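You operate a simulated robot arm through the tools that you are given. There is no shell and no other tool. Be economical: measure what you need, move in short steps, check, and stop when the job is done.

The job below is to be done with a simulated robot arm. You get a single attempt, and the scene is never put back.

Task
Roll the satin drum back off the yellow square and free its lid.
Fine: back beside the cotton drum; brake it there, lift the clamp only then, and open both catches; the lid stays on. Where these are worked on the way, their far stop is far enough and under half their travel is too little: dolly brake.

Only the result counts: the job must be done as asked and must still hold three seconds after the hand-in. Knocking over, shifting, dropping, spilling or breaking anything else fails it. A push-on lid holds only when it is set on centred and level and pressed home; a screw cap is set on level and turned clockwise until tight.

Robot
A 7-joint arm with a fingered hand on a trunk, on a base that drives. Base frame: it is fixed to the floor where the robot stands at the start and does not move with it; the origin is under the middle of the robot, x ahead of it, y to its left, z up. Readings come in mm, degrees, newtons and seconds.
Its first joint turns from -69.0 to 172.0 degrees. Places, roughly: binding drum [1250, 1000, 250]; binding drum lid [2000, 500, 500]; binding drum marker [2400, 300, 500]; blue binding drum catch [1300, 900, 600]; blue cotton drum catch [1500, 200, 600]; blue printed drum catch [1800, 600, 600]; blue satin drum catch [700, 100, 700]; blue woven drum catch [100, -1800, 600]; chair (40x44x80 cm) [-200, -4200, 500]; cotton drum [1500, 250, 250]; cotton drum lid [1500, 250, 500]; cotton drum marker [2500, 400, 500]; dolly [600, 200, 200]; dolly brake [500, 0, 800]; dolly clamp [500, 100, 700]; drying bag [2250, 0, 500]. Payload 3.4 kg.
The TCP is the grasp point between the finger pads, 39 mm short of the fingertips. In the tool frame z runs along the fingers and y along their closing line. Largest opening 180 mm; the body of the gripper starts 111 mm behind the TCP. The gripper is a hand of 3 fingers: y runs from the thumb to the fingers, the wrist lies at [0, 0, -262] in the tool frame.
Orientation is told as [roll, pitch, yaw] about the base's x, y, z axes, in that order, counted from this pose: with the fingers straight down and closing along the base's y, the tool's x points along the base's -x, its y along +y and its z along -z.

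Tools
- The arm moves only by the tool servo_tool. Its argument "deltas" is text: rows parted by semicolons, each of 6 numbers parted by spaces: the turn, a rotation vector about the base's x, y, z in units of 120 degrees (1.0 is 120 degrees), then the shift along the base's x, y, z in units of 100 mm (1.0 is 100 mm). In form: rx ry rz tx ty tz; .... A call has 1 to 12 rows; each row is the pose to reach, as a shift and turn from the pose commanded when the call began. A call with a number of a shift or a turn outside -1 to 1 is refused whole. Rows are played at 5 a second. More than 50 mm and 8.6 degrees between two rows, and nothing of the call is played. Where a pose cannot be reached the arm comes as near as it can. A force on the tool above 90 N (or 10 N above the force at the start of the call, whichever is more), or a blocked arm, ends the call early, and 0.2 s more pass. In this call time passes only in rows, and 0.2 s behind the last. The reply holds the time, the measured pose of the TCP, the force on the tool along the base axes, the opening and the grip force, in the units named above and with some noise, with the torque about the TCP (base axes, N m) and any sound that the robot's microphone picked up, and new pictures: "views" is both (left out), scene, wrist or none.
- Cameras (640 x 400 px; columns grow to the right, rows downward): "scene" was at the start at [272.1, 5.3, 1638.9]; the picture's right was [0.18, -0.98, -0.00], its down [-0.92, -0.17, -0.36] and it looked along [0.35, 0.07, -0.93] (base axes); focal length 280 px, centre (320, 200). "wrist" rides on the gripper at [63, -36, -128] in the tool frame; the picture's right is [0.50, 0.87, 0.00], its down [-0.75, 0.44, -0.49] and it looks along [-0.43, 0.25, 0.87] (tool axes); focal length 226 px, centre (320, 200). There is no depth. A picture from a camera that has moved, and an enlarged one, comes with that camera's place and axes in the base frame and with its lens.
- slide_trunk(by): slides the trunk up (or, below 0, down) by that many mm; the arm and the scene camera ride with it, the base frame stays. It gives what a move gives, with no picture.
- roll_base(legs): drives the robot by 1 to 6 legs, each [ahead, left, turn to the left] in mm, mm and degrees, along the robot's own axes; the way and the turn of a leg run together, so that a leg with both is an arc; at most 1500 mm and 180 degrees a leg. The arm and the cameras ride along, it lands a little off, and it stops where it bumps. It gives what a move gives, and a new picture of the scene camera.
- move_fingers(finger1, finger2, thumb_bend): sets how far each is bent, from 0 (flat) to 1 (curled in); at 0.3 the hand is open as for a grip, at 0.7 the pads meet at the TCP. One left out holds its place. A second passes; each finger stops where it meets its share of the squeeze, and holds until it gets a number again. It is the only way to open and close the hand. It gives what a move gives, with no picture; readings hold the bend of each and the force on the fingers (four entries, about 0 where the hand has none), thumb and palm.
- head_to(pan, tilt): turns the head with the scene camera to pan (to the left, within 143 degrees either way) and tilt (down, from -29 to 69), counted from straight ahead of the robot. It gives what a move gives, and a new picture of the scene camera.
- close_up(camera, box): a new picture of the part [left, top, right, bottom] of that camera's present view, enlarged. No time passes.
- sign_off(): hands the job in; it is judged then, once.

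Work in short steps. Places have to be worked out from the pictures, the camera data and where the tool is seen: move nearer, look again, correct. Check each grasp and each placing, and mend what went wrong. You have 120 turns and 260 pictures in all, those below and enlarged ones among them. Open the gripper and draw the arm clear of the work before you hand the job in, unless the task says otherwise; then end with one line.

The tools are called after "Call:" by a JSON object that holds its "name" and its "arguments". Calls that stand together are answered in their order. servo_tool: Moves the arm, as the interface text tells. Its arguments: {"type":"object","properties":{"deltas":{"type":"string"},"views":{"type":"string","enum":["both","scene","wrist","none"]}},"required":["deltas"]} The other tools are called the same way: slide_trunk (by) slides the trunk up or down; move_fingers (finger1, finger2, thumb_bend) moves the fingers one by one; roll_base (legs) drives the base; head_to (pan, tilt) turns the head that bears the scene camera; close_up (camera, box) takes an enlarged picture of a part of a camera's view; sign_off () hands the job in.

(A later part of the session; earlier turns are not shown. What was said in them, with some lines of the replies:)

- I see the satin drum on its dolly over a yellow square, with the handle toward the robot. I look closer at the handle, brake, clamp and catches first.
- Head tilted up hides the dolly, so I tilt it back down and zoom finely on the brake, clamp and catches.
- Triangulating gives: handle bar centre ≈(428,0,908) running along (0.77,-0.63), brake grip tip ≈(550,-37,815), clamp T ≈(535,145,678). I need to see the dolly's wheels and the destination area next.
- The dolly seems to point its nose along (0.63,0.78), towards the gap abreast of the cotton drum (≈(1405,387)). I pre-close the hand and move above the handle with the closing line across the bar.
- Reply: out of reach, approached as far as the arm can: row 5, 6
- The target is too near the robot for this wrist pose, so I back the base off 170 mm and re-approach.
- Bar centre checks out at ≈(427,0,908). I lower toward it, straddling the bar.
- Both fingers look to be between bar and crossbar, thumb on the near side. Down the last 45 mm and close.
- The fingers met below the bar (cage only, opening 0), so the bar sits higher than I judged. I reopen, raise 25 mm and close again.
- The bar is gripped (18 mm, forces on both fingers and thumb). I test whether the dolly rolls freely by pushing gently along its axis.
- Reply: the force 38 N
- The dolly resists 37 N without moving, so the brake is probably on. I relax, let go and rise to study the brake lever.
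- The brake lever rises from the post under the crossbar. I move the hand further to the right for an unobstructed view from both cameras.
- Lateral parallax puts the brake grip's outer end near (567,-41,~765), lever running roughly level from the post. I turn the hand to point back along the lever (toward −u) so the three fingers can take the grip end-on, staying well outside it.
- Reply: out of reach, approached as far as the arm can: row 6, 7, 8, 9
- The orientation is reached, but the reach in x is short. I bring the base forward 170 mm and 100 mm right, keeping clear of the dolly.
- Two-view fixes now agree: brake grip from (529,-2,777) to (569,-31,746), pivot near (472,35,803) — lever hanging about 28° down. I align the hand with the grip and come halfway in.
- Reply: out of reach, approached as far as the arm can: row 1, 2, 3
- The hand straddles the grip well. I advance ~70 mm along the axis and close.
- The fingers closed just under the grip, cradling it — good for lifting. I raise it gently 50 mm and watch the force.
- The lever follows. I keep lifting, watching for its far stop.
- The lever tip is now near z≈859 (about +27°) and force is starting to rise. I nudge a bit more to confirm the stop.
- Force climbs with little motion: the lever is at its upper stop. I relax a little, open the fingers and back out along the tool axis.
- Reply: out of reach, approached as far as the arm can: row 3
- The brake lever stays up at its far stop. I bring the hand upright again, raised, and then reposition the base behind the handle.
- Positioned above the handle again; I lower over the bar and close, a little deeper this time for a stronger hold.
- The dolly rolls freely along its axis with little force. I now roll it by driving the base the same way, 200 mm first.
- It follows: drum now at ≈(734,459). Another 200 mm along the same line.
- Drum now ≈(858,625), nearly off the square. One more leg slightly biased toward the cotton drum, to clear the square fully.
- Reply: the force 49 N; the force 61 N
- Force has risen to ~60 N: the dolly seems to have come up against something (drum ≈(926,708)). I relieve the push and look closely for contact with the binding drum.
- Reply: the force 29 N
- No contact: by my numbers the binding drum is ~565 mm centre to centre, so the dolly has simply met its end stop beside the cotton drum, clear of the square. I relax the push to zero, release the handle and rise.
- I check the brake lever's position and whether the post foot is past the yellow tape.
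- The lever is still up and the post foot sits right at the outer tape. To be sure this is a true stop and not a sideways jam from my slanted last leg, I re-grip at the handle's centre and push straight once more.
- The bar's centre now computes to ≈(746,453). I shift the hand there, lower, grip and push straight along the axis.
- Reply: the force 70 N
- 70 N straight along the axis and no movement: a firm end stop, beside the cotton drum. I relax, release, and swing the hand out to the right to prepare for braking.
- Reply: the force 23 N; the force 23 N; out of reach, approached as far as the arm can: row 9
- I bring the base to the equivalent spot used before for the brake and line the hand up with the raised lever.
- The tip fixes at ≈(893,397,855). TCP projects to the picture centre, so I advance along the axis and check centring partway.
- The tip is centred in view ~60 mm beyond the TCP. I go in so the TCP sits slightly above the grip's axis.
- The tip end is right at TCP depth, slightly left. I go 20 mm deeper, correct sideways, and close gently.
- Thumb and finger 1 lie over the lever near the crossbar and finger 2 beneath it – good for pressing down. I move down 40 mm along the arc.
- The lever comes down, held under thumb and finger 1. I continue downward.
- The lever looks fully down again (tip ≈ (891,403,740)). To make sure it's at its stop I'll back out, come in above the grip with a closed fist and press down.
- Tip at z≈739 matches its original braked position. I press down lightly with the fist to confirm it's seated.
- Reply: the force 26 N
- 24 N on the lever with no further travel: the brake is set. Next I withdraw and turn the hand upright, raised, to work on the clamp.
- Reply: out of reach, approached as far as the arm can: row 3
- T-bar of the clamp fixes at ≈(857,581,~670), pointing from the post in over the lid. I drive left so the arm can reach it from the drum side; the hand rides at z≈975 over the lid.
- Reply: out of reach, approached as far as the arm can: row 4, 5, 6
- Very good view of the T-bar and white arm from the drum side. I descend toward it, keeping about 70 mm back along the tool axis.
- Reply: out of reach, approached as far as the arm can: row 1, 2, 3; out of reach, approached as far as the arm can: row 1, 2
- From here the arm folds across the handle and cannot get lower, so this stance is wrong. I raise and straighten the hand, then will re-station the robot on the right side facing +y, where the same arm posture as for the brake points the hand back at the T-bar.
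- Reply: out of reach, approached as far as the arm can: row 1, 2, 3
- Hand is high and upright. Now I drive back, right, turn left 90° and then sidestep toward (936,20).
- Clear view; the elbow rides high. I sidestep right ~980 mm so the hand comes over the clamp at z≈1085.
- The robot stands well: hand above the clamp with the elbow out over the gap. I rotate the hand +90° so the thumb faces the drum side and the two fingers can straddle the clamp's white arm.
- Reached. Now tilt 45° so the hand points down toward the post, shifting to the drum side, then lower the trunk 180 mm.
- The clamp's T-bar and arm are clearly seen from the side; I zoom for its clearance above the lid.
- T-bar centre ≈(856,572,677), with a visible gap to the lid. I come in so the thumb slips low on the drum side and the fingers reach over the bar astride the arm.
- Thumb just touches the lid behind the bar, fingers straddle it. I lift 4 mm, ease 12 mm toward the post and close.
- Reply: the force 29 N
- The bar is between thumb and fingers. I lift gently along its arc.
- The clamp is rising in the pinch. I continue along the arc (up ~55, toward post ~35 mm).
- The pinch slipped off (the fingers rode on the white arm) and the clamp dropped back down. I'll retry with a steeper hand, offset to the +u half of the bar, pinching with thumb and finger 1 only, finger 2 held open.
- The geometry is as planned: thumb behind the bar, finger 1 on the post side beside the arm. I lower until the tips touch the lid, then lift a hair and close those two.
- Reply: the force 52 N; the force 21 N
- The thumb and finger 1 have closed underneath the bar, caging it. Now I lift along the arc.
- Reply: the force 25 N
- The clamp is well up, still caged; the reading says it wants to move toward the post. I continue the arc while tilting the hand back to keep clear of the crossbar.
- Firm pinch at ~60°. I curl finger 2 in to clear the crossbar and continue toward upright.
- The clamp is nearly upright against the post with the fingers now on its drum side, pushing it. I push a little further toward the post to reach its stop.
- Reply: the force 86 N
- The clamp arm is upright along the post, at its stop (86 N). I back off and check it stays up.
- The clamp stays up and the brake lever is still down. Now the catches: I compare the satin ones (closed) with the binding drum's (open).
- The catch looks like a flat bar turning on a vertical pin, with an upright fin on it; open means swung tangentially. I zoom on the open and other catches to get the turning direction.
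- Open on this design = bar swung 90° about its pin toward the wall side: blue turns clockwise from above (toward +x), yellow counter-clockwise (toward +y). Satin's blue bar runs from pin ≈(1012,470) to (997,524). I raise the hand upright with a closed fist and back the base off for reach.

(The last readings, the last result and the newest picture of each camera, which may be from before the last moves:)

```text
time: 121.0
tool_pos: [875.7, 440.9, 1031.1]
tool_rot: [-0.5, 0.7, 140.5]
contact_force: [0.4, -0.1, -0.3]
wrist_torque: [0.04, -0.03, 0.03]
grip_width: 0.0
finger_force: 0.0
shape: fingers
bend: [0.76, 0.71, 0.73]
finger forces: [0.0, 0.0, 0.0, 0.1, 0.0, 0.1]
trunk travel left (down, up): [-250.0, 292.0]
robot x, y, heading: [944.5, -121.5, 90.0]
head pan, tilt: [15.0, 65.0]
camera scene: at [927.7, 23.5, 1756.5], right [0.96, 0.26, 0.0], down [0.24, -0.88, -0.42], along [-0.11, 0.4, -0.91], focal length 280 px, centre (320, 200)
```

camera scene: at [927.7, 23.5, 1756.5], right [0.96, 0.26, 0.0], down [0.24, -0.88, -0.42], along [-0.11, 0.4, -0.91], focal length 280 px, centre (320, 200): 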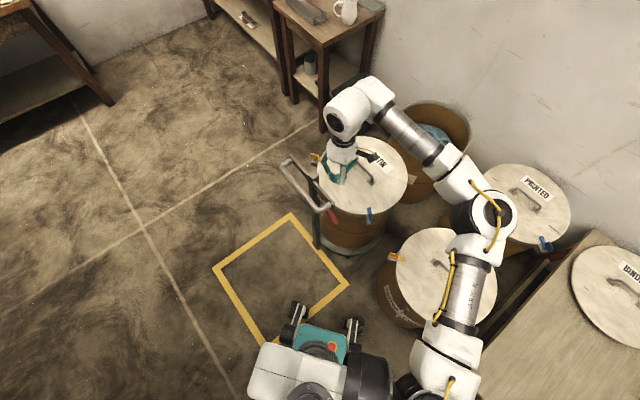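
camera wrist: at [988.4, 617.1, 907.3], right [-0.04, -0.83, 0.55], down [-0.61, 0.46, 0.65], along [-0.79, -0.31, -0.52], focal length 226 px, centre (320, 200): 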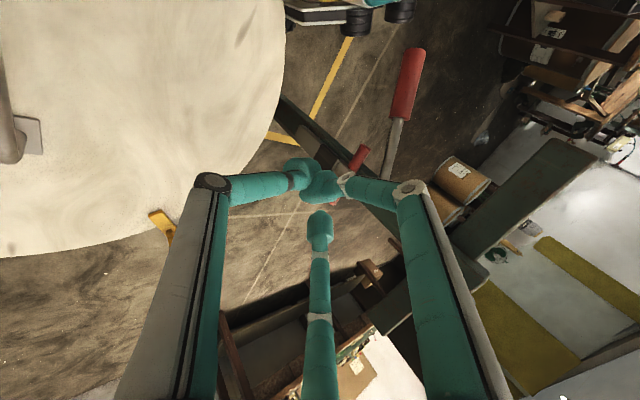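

Now over toward the blue catch: shift to (965,490), lower the trunk, and look.

Call:
{"name": "servo_tool", "arguments": {"deltas": "0 0 0 0.3 0.16 0; 0 0 0 0.6 0.33 0; 0 0 0 0.88 0.49 0", "views": "none"}}

Call:
{"name": "slide_trunk", "arguments": {"by": -180}}

Call:
{"name": "servo_tool", "arguments": {"deltas": "0 0 0 0 0 -0.3; 0 0 0 0 0 -0.6"}}

Call:
{"name": "close_up", "arguments": {"camera": "scene", "box": [330, 180, 410, 240]}}

Call:
{"name": "close_up", "arguments": {"camera": "wrist", "box": [220, 60, 440, 260]}}

```text
time: 121.8
tool_pos: [964.3, 488.2, 1032.5]
tool_rot: [-0.5, 0.5, 140.6]
contact_force: [-0.8, 0.9, 0.4]
wrist_torque: [-0.02, 0.03, 0.01]
grip_width: 0.2
finger_force: 0.0
shape: fingers
bend: [0.76, 0.71, 0.73]
finger forces: [0.0, 0.0, 0.1, 0.1, 0.0, 0.1]
trunk travel left (down, up): [-250.0, 292.0]
robot x, y, heading: [945.0, -118.2, 90.4]
head pan, tilt: [15.0, 65.0]
```

```text
time: 123.8
tool_pos: [961.3, 486.1, 855.4]
tool_rot: [-0.8, 0.6, 140.5]
contact_force: [0.4, -0.4, -0.4]
wrist_torque: [-0.01, -0.02, -0.01]
grip_width: 0.1
finger_force: 0.1
shape: fingers
bend: [0.76, 0.71, 0.73]
finger forces: [0.0, 0.1, 0.0, 0.0, 0.0, 0.0]
trunk travel left (down, up): [-70.0, 472.0]
robot x, y, heading: [943.4, -117.5, 90.4]
head pan, tilt: [15.0, 65.0]
```

```text
time: 124.4
tool_pos: [961.7, 487.7, 791.6]
tool_rot: [-0.5, 0.8, 140.6]
contact_force: [-0.6, 0.1, -0.2]
wrist_torque: [0.0, 0.0, 0.0]
grip_width: 0.3
finger_force: 0.1
shape: fingers
bend: [0.76, 0.71, 0.73]
finger forces: [0.0, 0.0, 0.1, 0.1, 0.0, 0.1]
trunk travel left (down, up): [-70.0, 472.0]
robot x, y, heading: [944.8, -123.6, 90.2]
head pan, tilt: [15.0, 65.0]
camera scene: at [926.1, 294.2, 1532.7], right [0.96, 0.26, 0.0], down [0.24, -0.88, -0.42], along [-0.11, 0.4, -0.91], focal length 280 px, centre (320, 200)
camera wrist: at [1031.1, 474.1, 919.6], right [-0.16, -0.99, 0.0], down [-0.87, 0.14, 0.48], along [-0.47, 0.08, -0.88], focal length 226 px, centre (320, 200)
```

scene: 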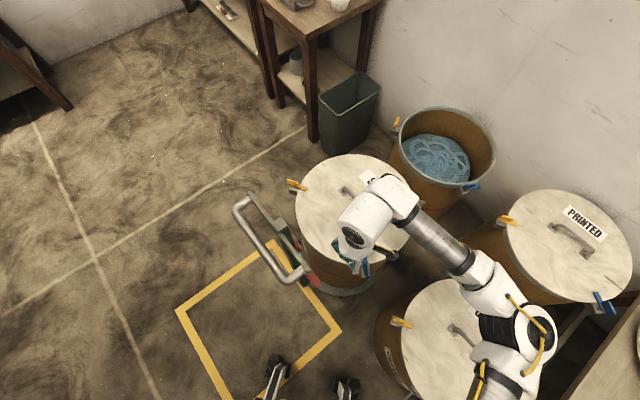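
wrist: 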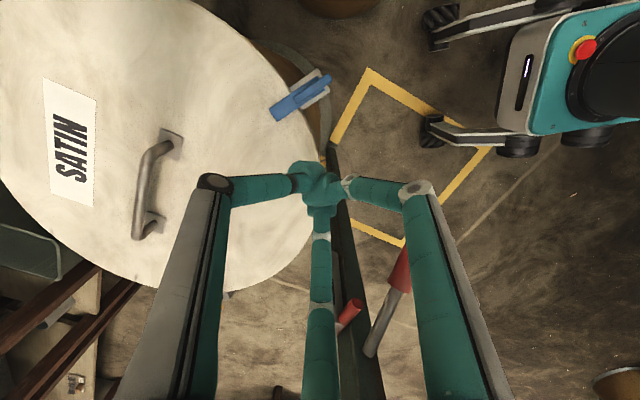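

```text
6.67 times, centred on (370, 210) of scene
camera zoom: at [926.1, 294.2, 1532.7], right [0.96, 0.26, 0.0], down [0.24, -0.88, -0.42], along [-0.11, 0.4, -0.91], focal length 1866 px, centre (-13, 133)
```

zoom: 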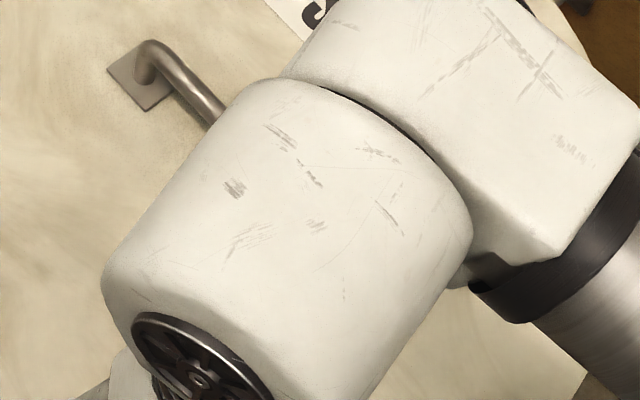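

```text
2.00 times, centred on (330, 160) of wrist
camera zoom: at [1031.1, 474.1, 919.6], right [-0.16, -0.99, 0.0], down [-0.87, 0.14, 0.48], along [-0.47, 0.08, -0.88], focal length 452 px, centre (300, 280)
```

zoom: 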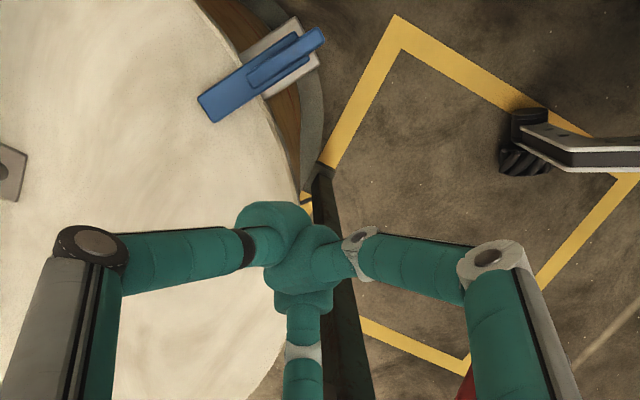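

The bar and fin are clear in the wrist view: pin ≈(1016,476), inner end ≈(1006,524). I lower the fist beside the fin on its −x side.

Call:
{"name": "servo_tool", "arguments": {"deltas": "0 0 0 0.04 0.1 -0.3; 0 0 0 0.04 0.1 -0.55; 0 0 0 0.04 0.1 -0.7; 0 0 0 0.04 0.1 -0.78", "views": "wrist"}}

Call:
{"name": "close_up", "arguments": {"camera": "wrist", "box": [220, 60, 440, 260]}}

```text
time: 125.4
tool_pos: [965.4, 496.6, 714.9]
tool_rot: [-0.6, 0.7, 140.6]
contact_force: [-0.5, -0.5, 0.0]
wrist_torque: [-0.01, -0.02, -0.01]
grip_width: 0.3
finger_force: 0.1
shape: fingers
bend: [0.76, 0.71, 0.73]
finger forces: [0.0, 0.1, 0.1, 0.0, 0.0, 0.0]
trunk travel left (down, up): [-70.0, 472.0]
robot x, y, heading: [942.2, -117.4, 90.4]
head pan, tilt: [15.0, 65.0]
camera wrist: at [1036.2, 483.5, 843.3], right [-0.16, -0.99, 0.0], down [-0.87, 0.14, 0.48], along [-0.47, 0.08, -0.88], focal length 226 px, centre (320, 200)
```

wrist: 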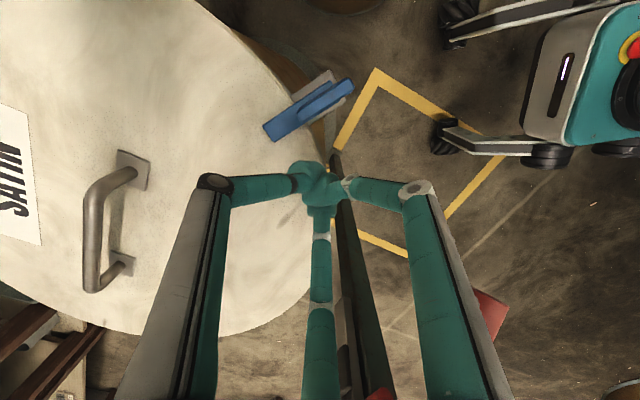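

```text
2.00 times, centred on (330, 160) of wrist
camera zoom: at [1036.2, 483.5, 843.3], right [-0.16, -0.99, 0.0], down [-0.87, 0.14, 0.48], along [-0.47, 0.08, -0.88], focal length 452 px, centre (300, 280)
```

zoom: 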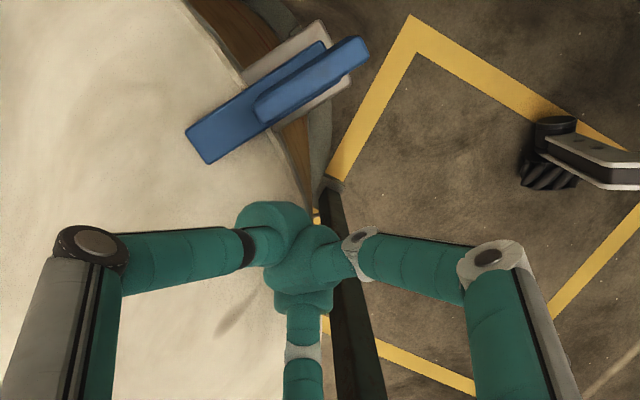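

Refined: pin ≈(1027,486), bar pointing (-0.43,0.90). I sweep the fist through the 90° arc, clockwise, with the force guard watching.

Call:
{"name": "servo_tool", "arguments": {"deltas": "0 0 0 0.1 0.05 -0.05; 0 0 0 0.19 0.1 -0.05; 0 0 0 0.33 0.25 -0.05; 0 0 0 0.47 0.35 -0.05; 0 0 0 0.65 0.37 -0.05; 0 0 0 0.83 0.32 -0.05; 0 0 0 0.9 0.23 -0.05", "views": "wrist"}}

Call:
{"name": "close_up", "arguments": {"camera": "wrist", "box": [220, 60, 440, 260]}}

```text
time: 127.0
tool_pos: [1055.9, 519.1, 711.2]
tool_rot: [-0.6, 0.7, 140.7]
contact_force: [0.3, 0.4, 0.5]
wrist_torque: [-0.03, 0.0, 0.01]
grip_width: 0.0
finger_force: 0.2
shape: fingers
bend: [0.76, 0.71, 0.73]
finger forces: [0.0, 0.0, 0.0, 0.0, 0.1, 0.0]
trunk travel left (down, up): [-70.0, 472.0]
robot x, y, heading: [944.6, -118.3, 90.3]
head pan, tilt: [15.0, 65.0]
camera wrist: at [1126.4, 507.2, 838.8], right [-0.16, -0.99, 0.0], down [-0.87, 0.14, 0.48], along [-0.47, 0.08, -0.88], focal length 226 px, centre (320, 200)
```

wrist: 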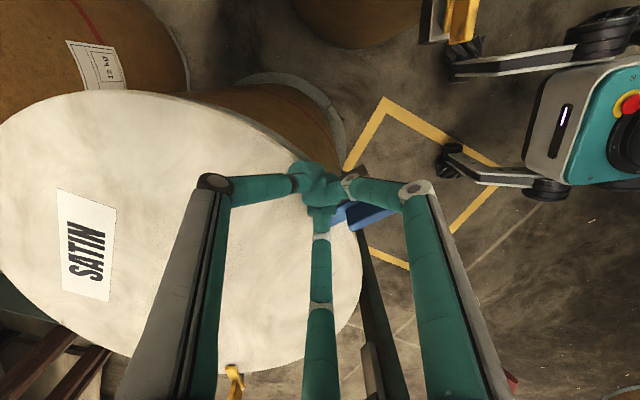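

```text
2.00 times, centred on (330, 160) of wrist
camera zoom: at [1126.4, 507.2, 838.8], right [-0.16, -0.99, 0.0], down [-0.87, 0.14, 0.48], along [-0.47, 0.08, -0.88], focal length 452 px, centre (300, 280)
```

zoom: 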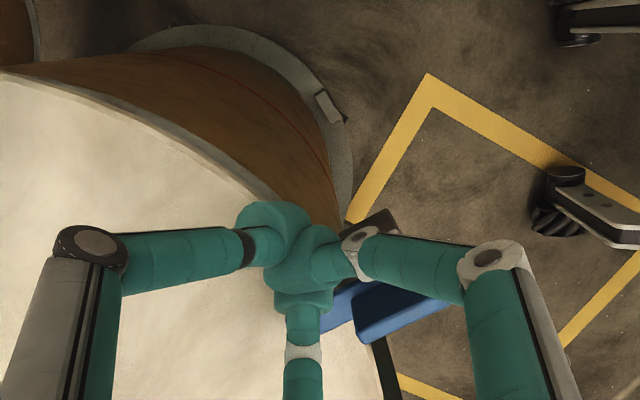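

The fist passed over the catch without contact — the curled tips are higher than I assumed. I go back and lower until just above the lid.

Call:
{"name": "servo_tool", "arguments": {"deltas": "0 0 0 -0.1 0.1 0; 0 0 0 -0.4 0.1 0; 0 0 0 -0.7 -0.1 0; 0 0 0 -0.9 -0.23 0; 0 0 0 -0.9 -0.23 -0.1; 0 0 0 -0.9 -0.23 -0.16; 0 0 0 -0.9 -0.23 -0.22; 0 0 0 -0.9 -0.23 -0.28; 0 0 0 -0.9 -0.23 -0.33", "views": "wrist"}}

Call:
{"name": "close_up", "arguments": {"camera": "wrist", "box": [220, 60, 440, 260]}}

```text
time: 129.0
tool_pos: [965.4, 497.3, 688.3]
tool_rot: [-1.1, -0.1, 140.5]
contact_force: [10.3, 4.7, 68.8]
wrist_torque: [0.23, -0.17, -0.04]
grip_width: 2.7
finger_force: 46.0
shape: fingers
bend: [0.77, 0.75, 0.8]
finger forces: [0.0, 30.2, 0.0, 0.1, 61.2, 0.0]
trunk travel left (down, up): [-70.0, 472.0]
robot x, y, heading: [943.9, -121.0, 90.2]
head pan, tilt: [15.0, 65.0]
camera wrist: at [1036.1, 482.0, 815.4], right [-0.17, -0.99, -0.02], down [-0.86, 0.14, 0.49], along [-0.48, 0.1, -0.87], focal length 226 px, centre (320, 200)
```

wrist: 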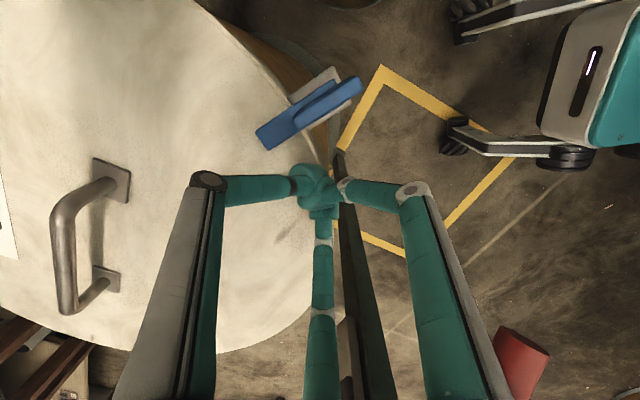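

```text
2.00 times, centred on (330, 160) of wrist
camera zoom: at [1036.1, 482.0, 815.4], right [-0.17, -0.99, -0.02], down [-0.86, 0.14, 0.49], along [-0.48, 0.1, -0.87], focal length 452 px, centre (300, 280)
```

zoom: 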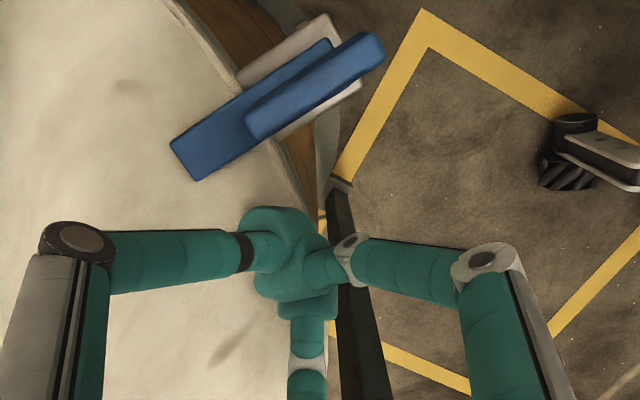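

The fist meets the lid at TCP≈690. I raise to just clear it.

Call:
{"name": "servo_tool", "arguments": {"deltas": "0 0 0 0 0 0.06; 0 0 0 0 0 0.12", "views": "none"}}

```text
time: 129.6
tool_pos: [966.7, 497.3, 689.9]
tool_rot: [-0.7, 0.6, 140.6]
contact_force: [3.8, 6.7, 32.2]
wrist_torque: [0.32, -0.04, -0.03]
grip_width: 2.8
finger_force: 18.5
shape: fingers
bend: [0.77, 0.74, 0.77]
finger forces: [0.1, 0.0, 0.0, 0.0, 37.1, 0.1]
trunk travel left (down, up): [-70.0, 472.0]
robot x, y, heading: [941.9, -120.2, 90.3]
head pan, tilt: [15.0, 65.0]
```

Still 32 N on the lid; I raise 6 mm more and then sweep the arc.

Call:
{"name": "servo_tool", "arguments": {"deltas": "0 0 0 0 0 0.06; 0 0 0 0.1 0.05 0.06; 0 0 0 0.18 0.1 0.06; 0 0 0 0.25 0.18 0.06; 0 0 0 0.33 0.25 0.06; 0 0 0 0.47 0.35 0.06; 0 0 0 0.65 0.37 0.06; 0 0 0 0.83 0.32 0.06; 0 0 0 0.88 0.22 0.06", "views": "wrist"}}

Call:
{"name": "close_up", "arguments": {"camera": "wrist", "box": [220, 60, 440, 260]}}

```text
time: 131.6
tool_pos: [1053.6, 520.0, 692.7]
tool_rot: [-0.7, 0.7, 140.6]
contact_force: [-0.4, -0.1, -0.2]
wrist_torque: [0.03, -0.01, 0.01]
grip_width: 3.3
finger_force: 0.1
shape: fingers
bend: [0.77, 0.73, 0.74]
finger forces: [0.0, 0.1, 0.1, 0.0, 0.0, 0.0]
trunk travel left (down, up): [-70.0, 472.0]
robot x, y, heading: [945.2, -118.3, 90.1]
head pan, tilt: [15.0, 65.0]
camera wrist: at [1124.5, 506.4, 820.9], right [-0.16, -0.99, 0.0], down [-0.87, 0.14, 0.48], along [-0.47, 0.08, -0.88], focal length 226 px, centre (320, 200)
```

wrist: 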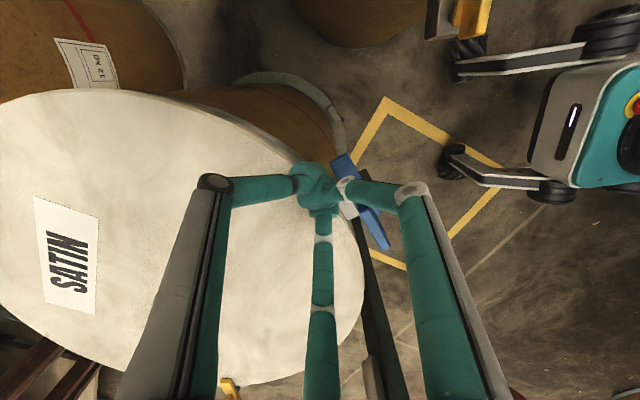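

```text
2.00 times, centred on (330, 160) of wrist
camera zoom: at [1124.5, 506.4, 820.9], right [-0.16, -0.99, 0.0], down [-0.87, 0.14, 0.48], along [-0.47, 0.08, -0.88], focal length 452 px, centre (300, 280)
```

zoom: 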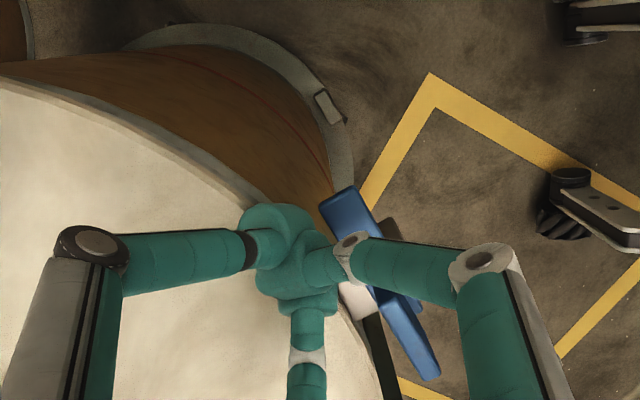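

The blue bar has swung 90° — direction now (0.88,0.45), just like the open ones. I lift away and re-station for the yellow catch (bar from ≈(700,697) to (760,699)).

Call:
{"name": "servo_tool", "arguments": {"deltas": "0 0 0 0 0.1 0.3; 0 0 0 0 0.15 0.7; 0 0 0 0 0.15 1", "views": "none"}}

Call:
{"name": "slide_trunk", "arguments": {"by": 200}}

Call:
{"name": "roll_base", "arguments": {"legs": [[153, 221, 0]]}}

Call:
{"name": "servo_tool", "arguments": {"deltas": "0 0 0 -0.3 -0.12 0; 0 0 0 -0.6 -0.25 0; 0 0 0 -0.87 -0.38 0"}}

```text
time: 132.4
tool_pos: [1053.1, 533.1, 795.8]
tool_rot: [-0.6, 0.8, 140.6]
contact_force: [-0.6, -1.0, -0.8]
wrist_torque: [-0.02, -0.02, 0.0]
grip_width: 3.3
finger_force: 0.1
shape: fingers
bend: [0.77, 0.73, 0.74]
finger forces: [0.1, 0.1, 0.1, 0.0, 0.1, 0.1]
trunk travel left (down, up): [-70.0, 472.0]
robot x, y, heading: [941.6, -123.7, 90.4]
head pan, tilt: [15.0, 65.0]
```

```text
time: 134.6
tool_pos: [1052.7, 535.8, 992.9]
tool_rot: [-0.6, 0.7, 140.6]
contact_force: [-1.0, 0.5, -1.2]
wrist_torque: [-0.03, 0.01, 0.01]
grip_width: 3.4
finger_force: 0.1
shape: fingers
bend: [0.77, 0.73, 0.74]
finger forces: [0.0, 0.0, 0.1, 0.0, 0.0, 0.0]
trunk travel left (down, up): [-270.0, 272.0]
robot x, y, heading: [940.4, -117.9, 90.3]
head pan, tilt: [15.0, 65.0]
```

```text
time: 136.5
tool_pos: [844.8, 687.2, 991.2]
tool_rot: [-0.1, 0.2, 140.5]
contact_force: [1.8, 0.4, -0.4]
wrist_torque: [-0.05, 0.15, 0.0]
grip_width: 3.2
finger_force: 0.0
shape: fingers
bend: [0.77, 0.73, 0.74]
finger forces: [0.0, 0.0, 0.0, 0.0, 0.0, 0.0]
trunk travel left (down, up): [-270.0, 272.0]
robot x, y, heading: [722.5, 29.9, 90.5]
head pan, tilt: [15.0, 65.0]
camera scene: at [729.1, 157.6, 1777.1], right [0.96, 0.26, -0.02], down [0.23, -0.88, -0.42], along [-0.13, 0.4, -0.91], focal length 280 px, centre (320, 200)
```

scene: 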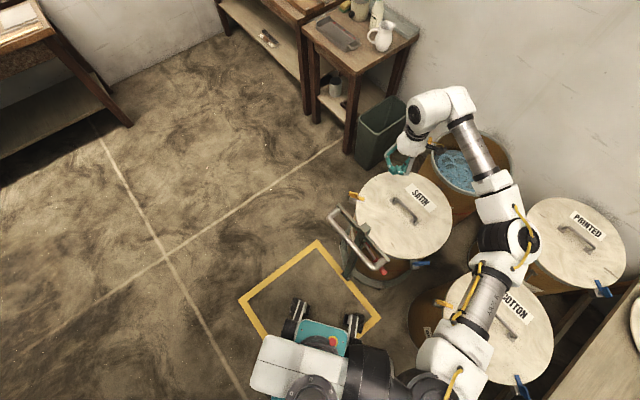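

```text
time: 137.3
tool_pos: [753.3, 645.6, 995.5]
tool_rot: [-0.7, 0.5, 140.3]
contact_force: [0.0, 0.4, 0.7]
wrist_torque: [-0.05, 0.03, -0.01]
grip_width: 3.2
finger_force: 0.0
shape: fingers
bend: [0.77, 0.73, 0.74]
finger forces: [0.0, 0.1, 0.0, 0.0, 0.1, 0.1]
trunk travel left (down, up): [-270.0, 272.0]
robot x, y, heading: [723.7, 33.2, 90.3]
head pan, tilt: [15.0, 65.0]
camera scene: at [719.4, 156.4, 1777.3], right [0.96, 0.26, -0.01], down [0.24, -0.88, -0.42], along [-0.12, 0.4, -0.91], focal length 280 px, centre (320, 200)
camera wrist: at [824.5, 631.5, 1123.6], right [-0.17, -0.99, -0.01], down [-0.86, 0.14, 0.48], along [-0.47, 0.09, -0.88], focal length 226 px, centre (320, 200)
```

scene: 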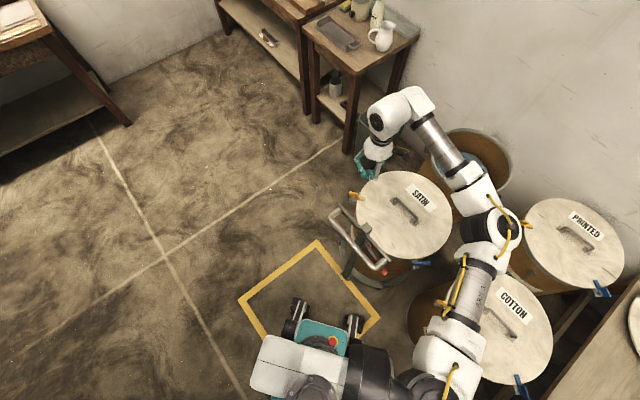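
wrist: 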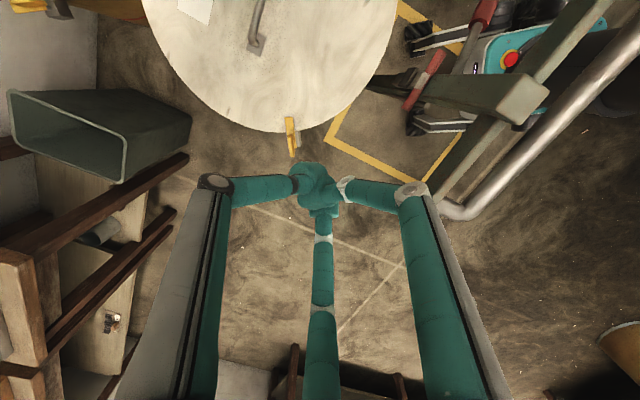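

Blue is visibly open and the clamp upright. Yellow bar fixes at y≈708, x from ~697 to 767. I place the fist on its −y side and descend.

Call:
{"name": "servo_tool", "arguments": {"deltas": "0 0 0 0.02 0.22 0", "views": "none"}}

Call:
{"name": "slide_trunk", "arguments": {"by": -200}}

Call:
{"name": "servo_tool", "arguments": {"deltas": "0 0 0 0 0 -0.3; 0 0 0 0 0 -0.6; 0 0 0 0 0 -0.75", "views": "wrist"}}

Call:
{"name": "close_up", "arguments": {"camera": "wrist", "box": [200, 40, 440, 260]}}

```text
time: 137.7
tool_pos: [739.0, 667.0, 996.4]
tool_rot: [-1.0, 0.9, 140.6]
contact_force: [-0.6, -0.3, 1.5]
wrist_torque: [0.01, -0.06, -0.04]
grip_width: 3.2
finger_force: 0.0
shape: fingers
bend: [0.77, 0.73, 0.74]
finger forces: [0.0, 0.1, 0.0, 0.0, 0.0, 0.0]
trunk travel left (down, up): [-270.0, 272.0]
robot x, y, heading: [717.2, 29.8, 90.4]
head pan, tilt: [15.0, 65.0]
```

```text
time: 139.9
tool_pos: [746.7, 667.4, 797.8]
tool_rot: [-1.0, 0.6, 140.4]
contact_force: [-0.8, 0.0, 0.2]
wrist_torque: [0.0, -0.04, -0.01]
grip_width: 3.1
finger_force: 0.1
shape: fingers
bend: [0.77, 0.73, 0.74]
finger forces: [0.0, 0.0, 0.1, 0.0, 0.1, 0.0]
trunk travel left (down, up): [-70.0, 472.0]
robot x, y, heading: [721.5, 31.6, 90.4]
head pan, tilt: [15.0, 65.0]
```

```text
time: 140.7
tool_pos: [747.0, 666.3, 722.4]
tool_rot: [-0.9, 0.7, 140.5]
contact_force: [0.1, 0.3, -0.8]
wrist_torque: [-0.01, 0.01, 0.0]
grip_width: 3.1
finger_force: 0.0
shape: fingers
bend: [0.77, 0.73, 0.74]
finger forces: [0.0, 0.0, 0.0, 0.1, 0.0, 0.0]
trunk travel left (down, up): [-70.0, 472.0]
robot x, y, heading: [720.9, 35.8, 90.2]
head pan, tilt: [15.0, 65.0]
camera wrist: at [816.5, 653.5, 850.6], right [-0.16, -0.99, -0.01], down [-0.87, 0.14, 0.48], along [-0.47, 0.08, -0.88], focal length 226 px, centre (320, 200)
```

wrist: 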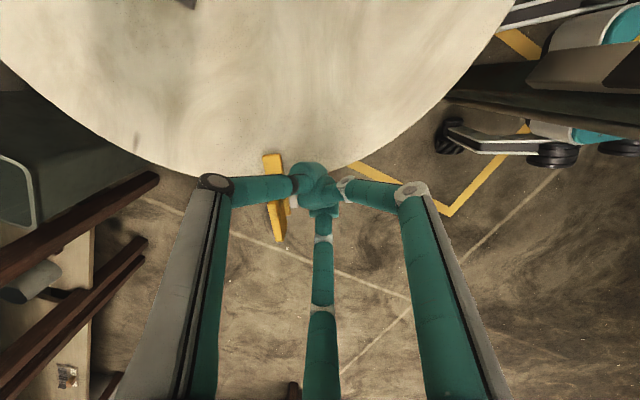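

```text
1.82 times, centred on (320, 150) of wrist
camera zoom: at [816.5, 653.5, 850.6], right [-0.16, -0.99, -0.01], down [-0.87, 0.14, 0.48], along [-0.47, 0.08, -0.88], focal length 411 px, centre (320, 291)
```

zoom: 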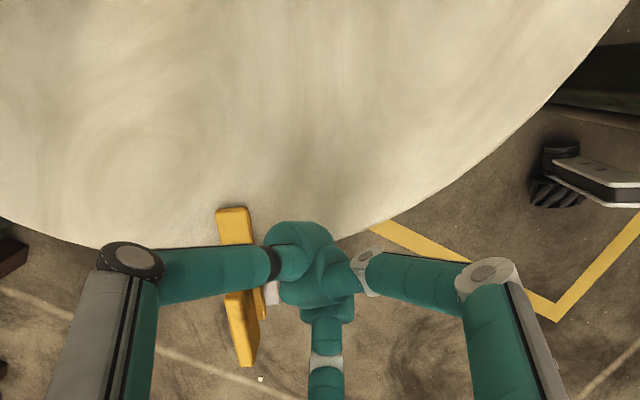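

Yellow bar: pin ≈(712,706), inner end (766,700). I lower to just clear the lid and sweep the arc counter-clockwise.

Call:
{"name": "servo_tool", "arguments": {"deltas": "0 0 0 0 -0.03 -0.14; 0 0 0 0 -0.03 -0.27; 0 0 0 0.05 0.09 -0.27; 0 0 0 0.09 0.19 -0.27; 0 0 0 0.13 0.3 -0.27; 0 0 0 0.135 0.4 -0.27; 0 0 0 0.11 0.57 -0.27; 0 0 0 0.06 0.67 -0.27; 0 0 0 0 0.75 -0.27; 0 0 0 -0.08 0.79 -0.27", "views": "wrist"}}

Call:
{"name": "close_up", "arguments": {"camera": "wrist", "box": [200, 40, 440, 260]}}

```text
time: 142.9
tool_pos: [738.4, 746.1, 695.3]
tool_rot: [-0.9, 0.7, 140.5]
contact_force: [-0.5, -0.1, -0.7]
wrist_torque: [0.01, 0.03, 0.02]
grip_width: 4.4
finger_force: 0.0
shape: fingers
bend: [0.77, 0.75, 0.73]
finger forces: [0.0, 0.1, 0.0, 0.0, 0.0, 0.0]
trunk travel left (down, up): [-70.0, 472.0]
robot x, y, heading: [723.3, 33.9, 90.4]
head pan, tilt: [15.0, 65.0]
camera wrist: at [807.5, 732.7, 823.3], right [-0.16, -0.99, -0.01], down [-0.87, 0.14, 0.48], along [-0.47, 0.08, -0.88], focal length 226 px, centre (320, 200)
```

wrist: 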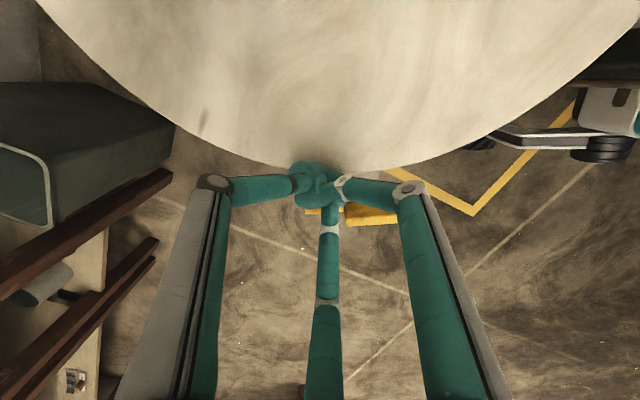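

```text
1.82 times, centred on (320, 150) of wrist
camera zoom: at [807.5, 732.7, 823.3], right [-0.16, -0.99, -0.01], down [-0.87, 0.14, 0.48], along [-0.47, 0.08, -0.88], focal length 411 px, centre (320, 291)
```

zoom: 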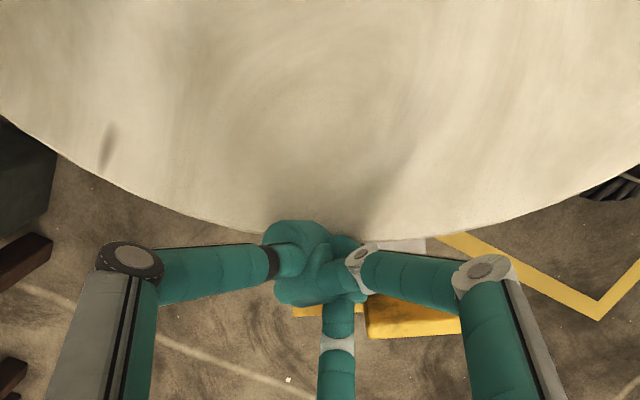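

Yellow has swung round tangentially too. I lift the hand clear and verify everything from the scene camera.

Call:
{"name": "servo_tool", "arguments": {"deltas": "0 0 0 0.1 0.05 0.3; 0 0 0 0.2 0.05 0.7; 0 0 0 0.3 0.05 1", "views": "none"}}

Call:
{"name": "slide_trunk", "arguments": {"by": 230}}

Call:
{"name": "roll_base", "arguments": {"legs": [[-250, 0, 0]]}}

Call:
{"name": "close_up", "arguments": {"camera": "scene", "box": [320, 130, 480, 250]}}

```text
time: 143.7
tool_pos: [769.3, 750.3, 794.9]
tool_rot: [-0.9, 0.5, 140.5]
contact_force: [0.2, 0.7, -0.5]
wrist_torque: [0.02, 0.01, 0.0]
grip_width: 4.6
finger_force: 0.0
shape: fingers
bend: [0.77, 0.75, 0.73]
finger forces: [0.0, 0.0, 0.0, 0.0, 0.1, 0.1]
trunk travel left (down, up): [-70.0, 472.0]
robot x, y, heading: [723.3, 30.7, 90.2]
head pan, tilt: [15.0, 65.0]
```

```text
time: 146.1
tool_pos: [768.5, 753.0, 1024.2]
tool_rot: [-0.8, 0.7, 140.4]
contact_force: [0.1, -0.3, 0.5]
wrist_torque: [-0.01, -0.03, -0.01]
grip_width: 4.4
finger_force: 0.1
shape: fingers
bend: [0.77, 0.75, 0.73]
finger forces: [0.1, 0.0, 0.0, 0.1, 0.0, 0.0]
trunk travel left (down, up): [-300.0, 242.0]
robot x, y, heading: [720.8, 32.7, 90.4]
head pan, tilt: [15.0, 65.0]
```

```text
time: 147.9
tool_pos: [772.9, 498.0, 1024.6]
tool_rot: [-0.9, 0.7, 140.2]
contact_force: [-0.2, -0.4, 0.0]
wrist_torque: [0.03, 0.02, 0.0]
grip_width: 4.6
finger_force: 0.2
shape: fingers
bend: [0.77, 0.75, 0.73]
finger forces: [0.0, 0.0, 0.0, 0.0, 0.0, 0.0]
trunk travel left (down, up): [-300.0, 242.0]
robot x, y, heading: [721.2, -221.1, 90.2]
head pan, tilt: [15.0, 65.0]
camera scene: at [708.5, -122.2, 1807.9], right [0.97, 0.26, 0.0], down [0.23, -0.88, -0.42], along [-0.11, 0.4, -0.91], focal length 280 px, centre (320, 200)
```

scene: 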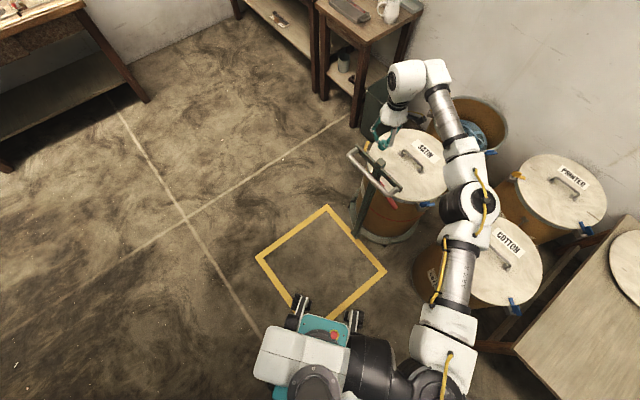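

```text
3.33 times, centred on (400, 190) of scene
camera zoom: at [708.5, -122.2, 1807.9], right [0.97, 0.26, 0.0], down [0.23, -0.88, -0.42], along [-0.11, 0.4, -0.91], focal length 933 px, centre (53, 233)
```

zoom: 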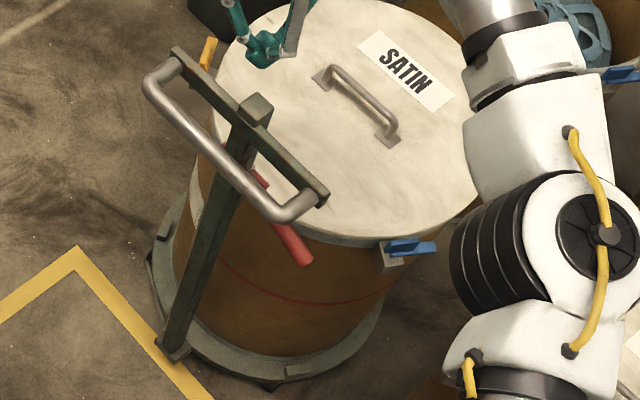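

Blue open, yellow standing tangentially, brake lever down, clamp upright, lid in place. I back the robot well clear, open the hand, and take a final look.

Call:
{"name": "roll_base", "arguments": {"legs": [[-350, 0, 0]]}}

Call:
{"name": "move_fingers", "arguments": {"finger1": 0.3, "finger2": 0.3, "thumb_bend": 0.3}}

Call:
{"name": "head_to", "arguments": {"pan": -10, "tilt": 45}}

Call:
{"name": "close_up", "arguments": {"camera": "scene", "box": [250, 110, 410, 240]}}

```text
time: 150.2
tool_pos: [769.3, 154.4, 1027.5]
tool_rot: [-1.2, 0.6, 140.6]
contact_force: [1.8, 0.1, -0.6]
wrist_torque: [0.02, 0.0, 0.0]
grip_width: 4.7
finger_force: 0.1
shape: fingers
bend: [0.77, 0.75, 0.73]
finger forces: [0.0, 0.0, 0.0, 0.1, 0.0, 0.0]
trunk travel left (down, up): [-300.0, 242.0]
robot x, y, heading: [724.0, -564.1, 90.5]
head pan, tilt: [15.0, 65.0]
camera scene: at [710.0, -464.7, 1807.9], right [0.96, 0.27, 0.0], down [0.24, -0.88, -0.42], along [-0.12, 0.4, -0.91], focal length 280 px, centre (320, 200)
```

scene: 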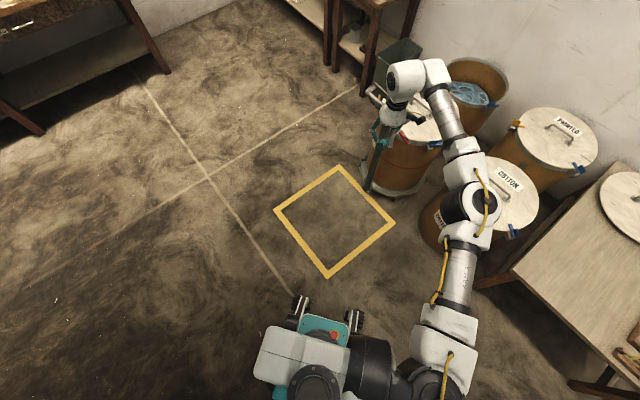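

```text
time: 151.2
tool_pos: [765.5, 150.6, 1030.7]
tool_rot: [-1.3, 0.6, 140.6]
contact_force: [-0.3, 0.8, 0.0]
wrist_torque: [0.02, 0.0, 0.02]
grip_width: 151.4
finger_force: 0.1
shape: fingers
bend: [0.3, 0.3, 0.3]
finger forces: [0.0, 0.0, 0.0, 0.1, 0.0, 0.0]
trunk travel left (down, up): [-300.0, 242.0]
robot x, y, heading: [723.2, -566.0, 90.5]
head pan, tilt: [15.0, 65.0]
```

```text
time: 152.0
tool_pos: [766.0, 150.2, 1030.5]
tool_rot: [-1.3, 0.6, 140.6]
contact_force: [0.9, 0.1, 0.6]
wrist_torque: [0.01, 0.02, 0.0]
grip_width: 151.1
finger_force: 0.1
shape: fingers
bend: [0.3, 0.3, 0.3]
finger forces: [0.0, 0.1, 0.0, 0.0, 0.0, 0.0]
trunk travel left (down, up): [-300.0, 242.0]
robot x, y, heading: [724.6, -561.2, 90.4]
head pan, tilt: [-10.0, 45.0]
camera scene: at [739.0, -442.2, 1832.6], right [0.99, -0.17, 0.0], down [-0.12, -0.7, -0.7], along [0.11, 0.69, -0.71], focal length 280 px, centre (320, 200)
```

scene: 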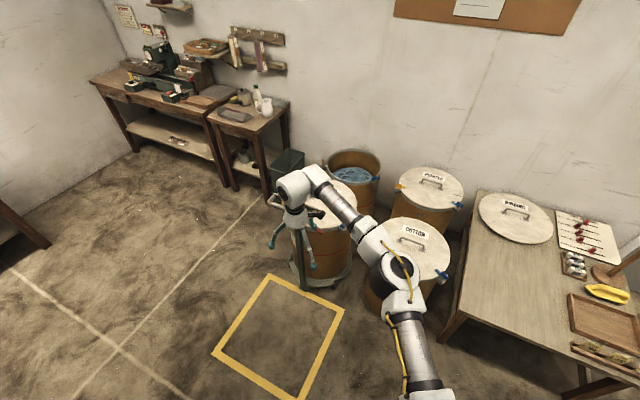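

```text
3.08 times, centred on (330, 175) of scene
camera zoom: at [739.0, -442.2, 1832.6], right [0.99, -0.17, 0.0], down [-0.12, -0.7, -0.7], along [0.11, 0.69, -0.71], focal length 861 px, centre (289, 277)
```

zoom: 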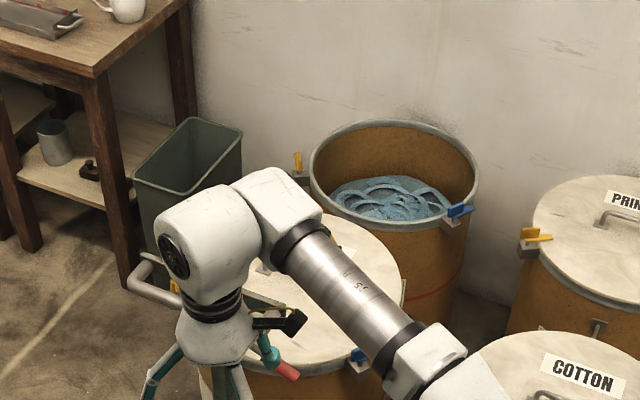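

Everything holds: the drum is off the square beside the cotton drum, with the brake on, the clamp up, both catches open and the lid still on. The hand is open and clear, so I hand in.

Call:
{"name": "sign_off", "arguments": {}}

```text
The job is handed in.
```

The satin drum is back beside the cotton drum, as far as the dolly would roll. The brake was set there, then the clamp was lifted and both catches opened; the lid is still on. The drum is clear of the yellow square, but the foot of the dolly's post rests on the edge of the tape.
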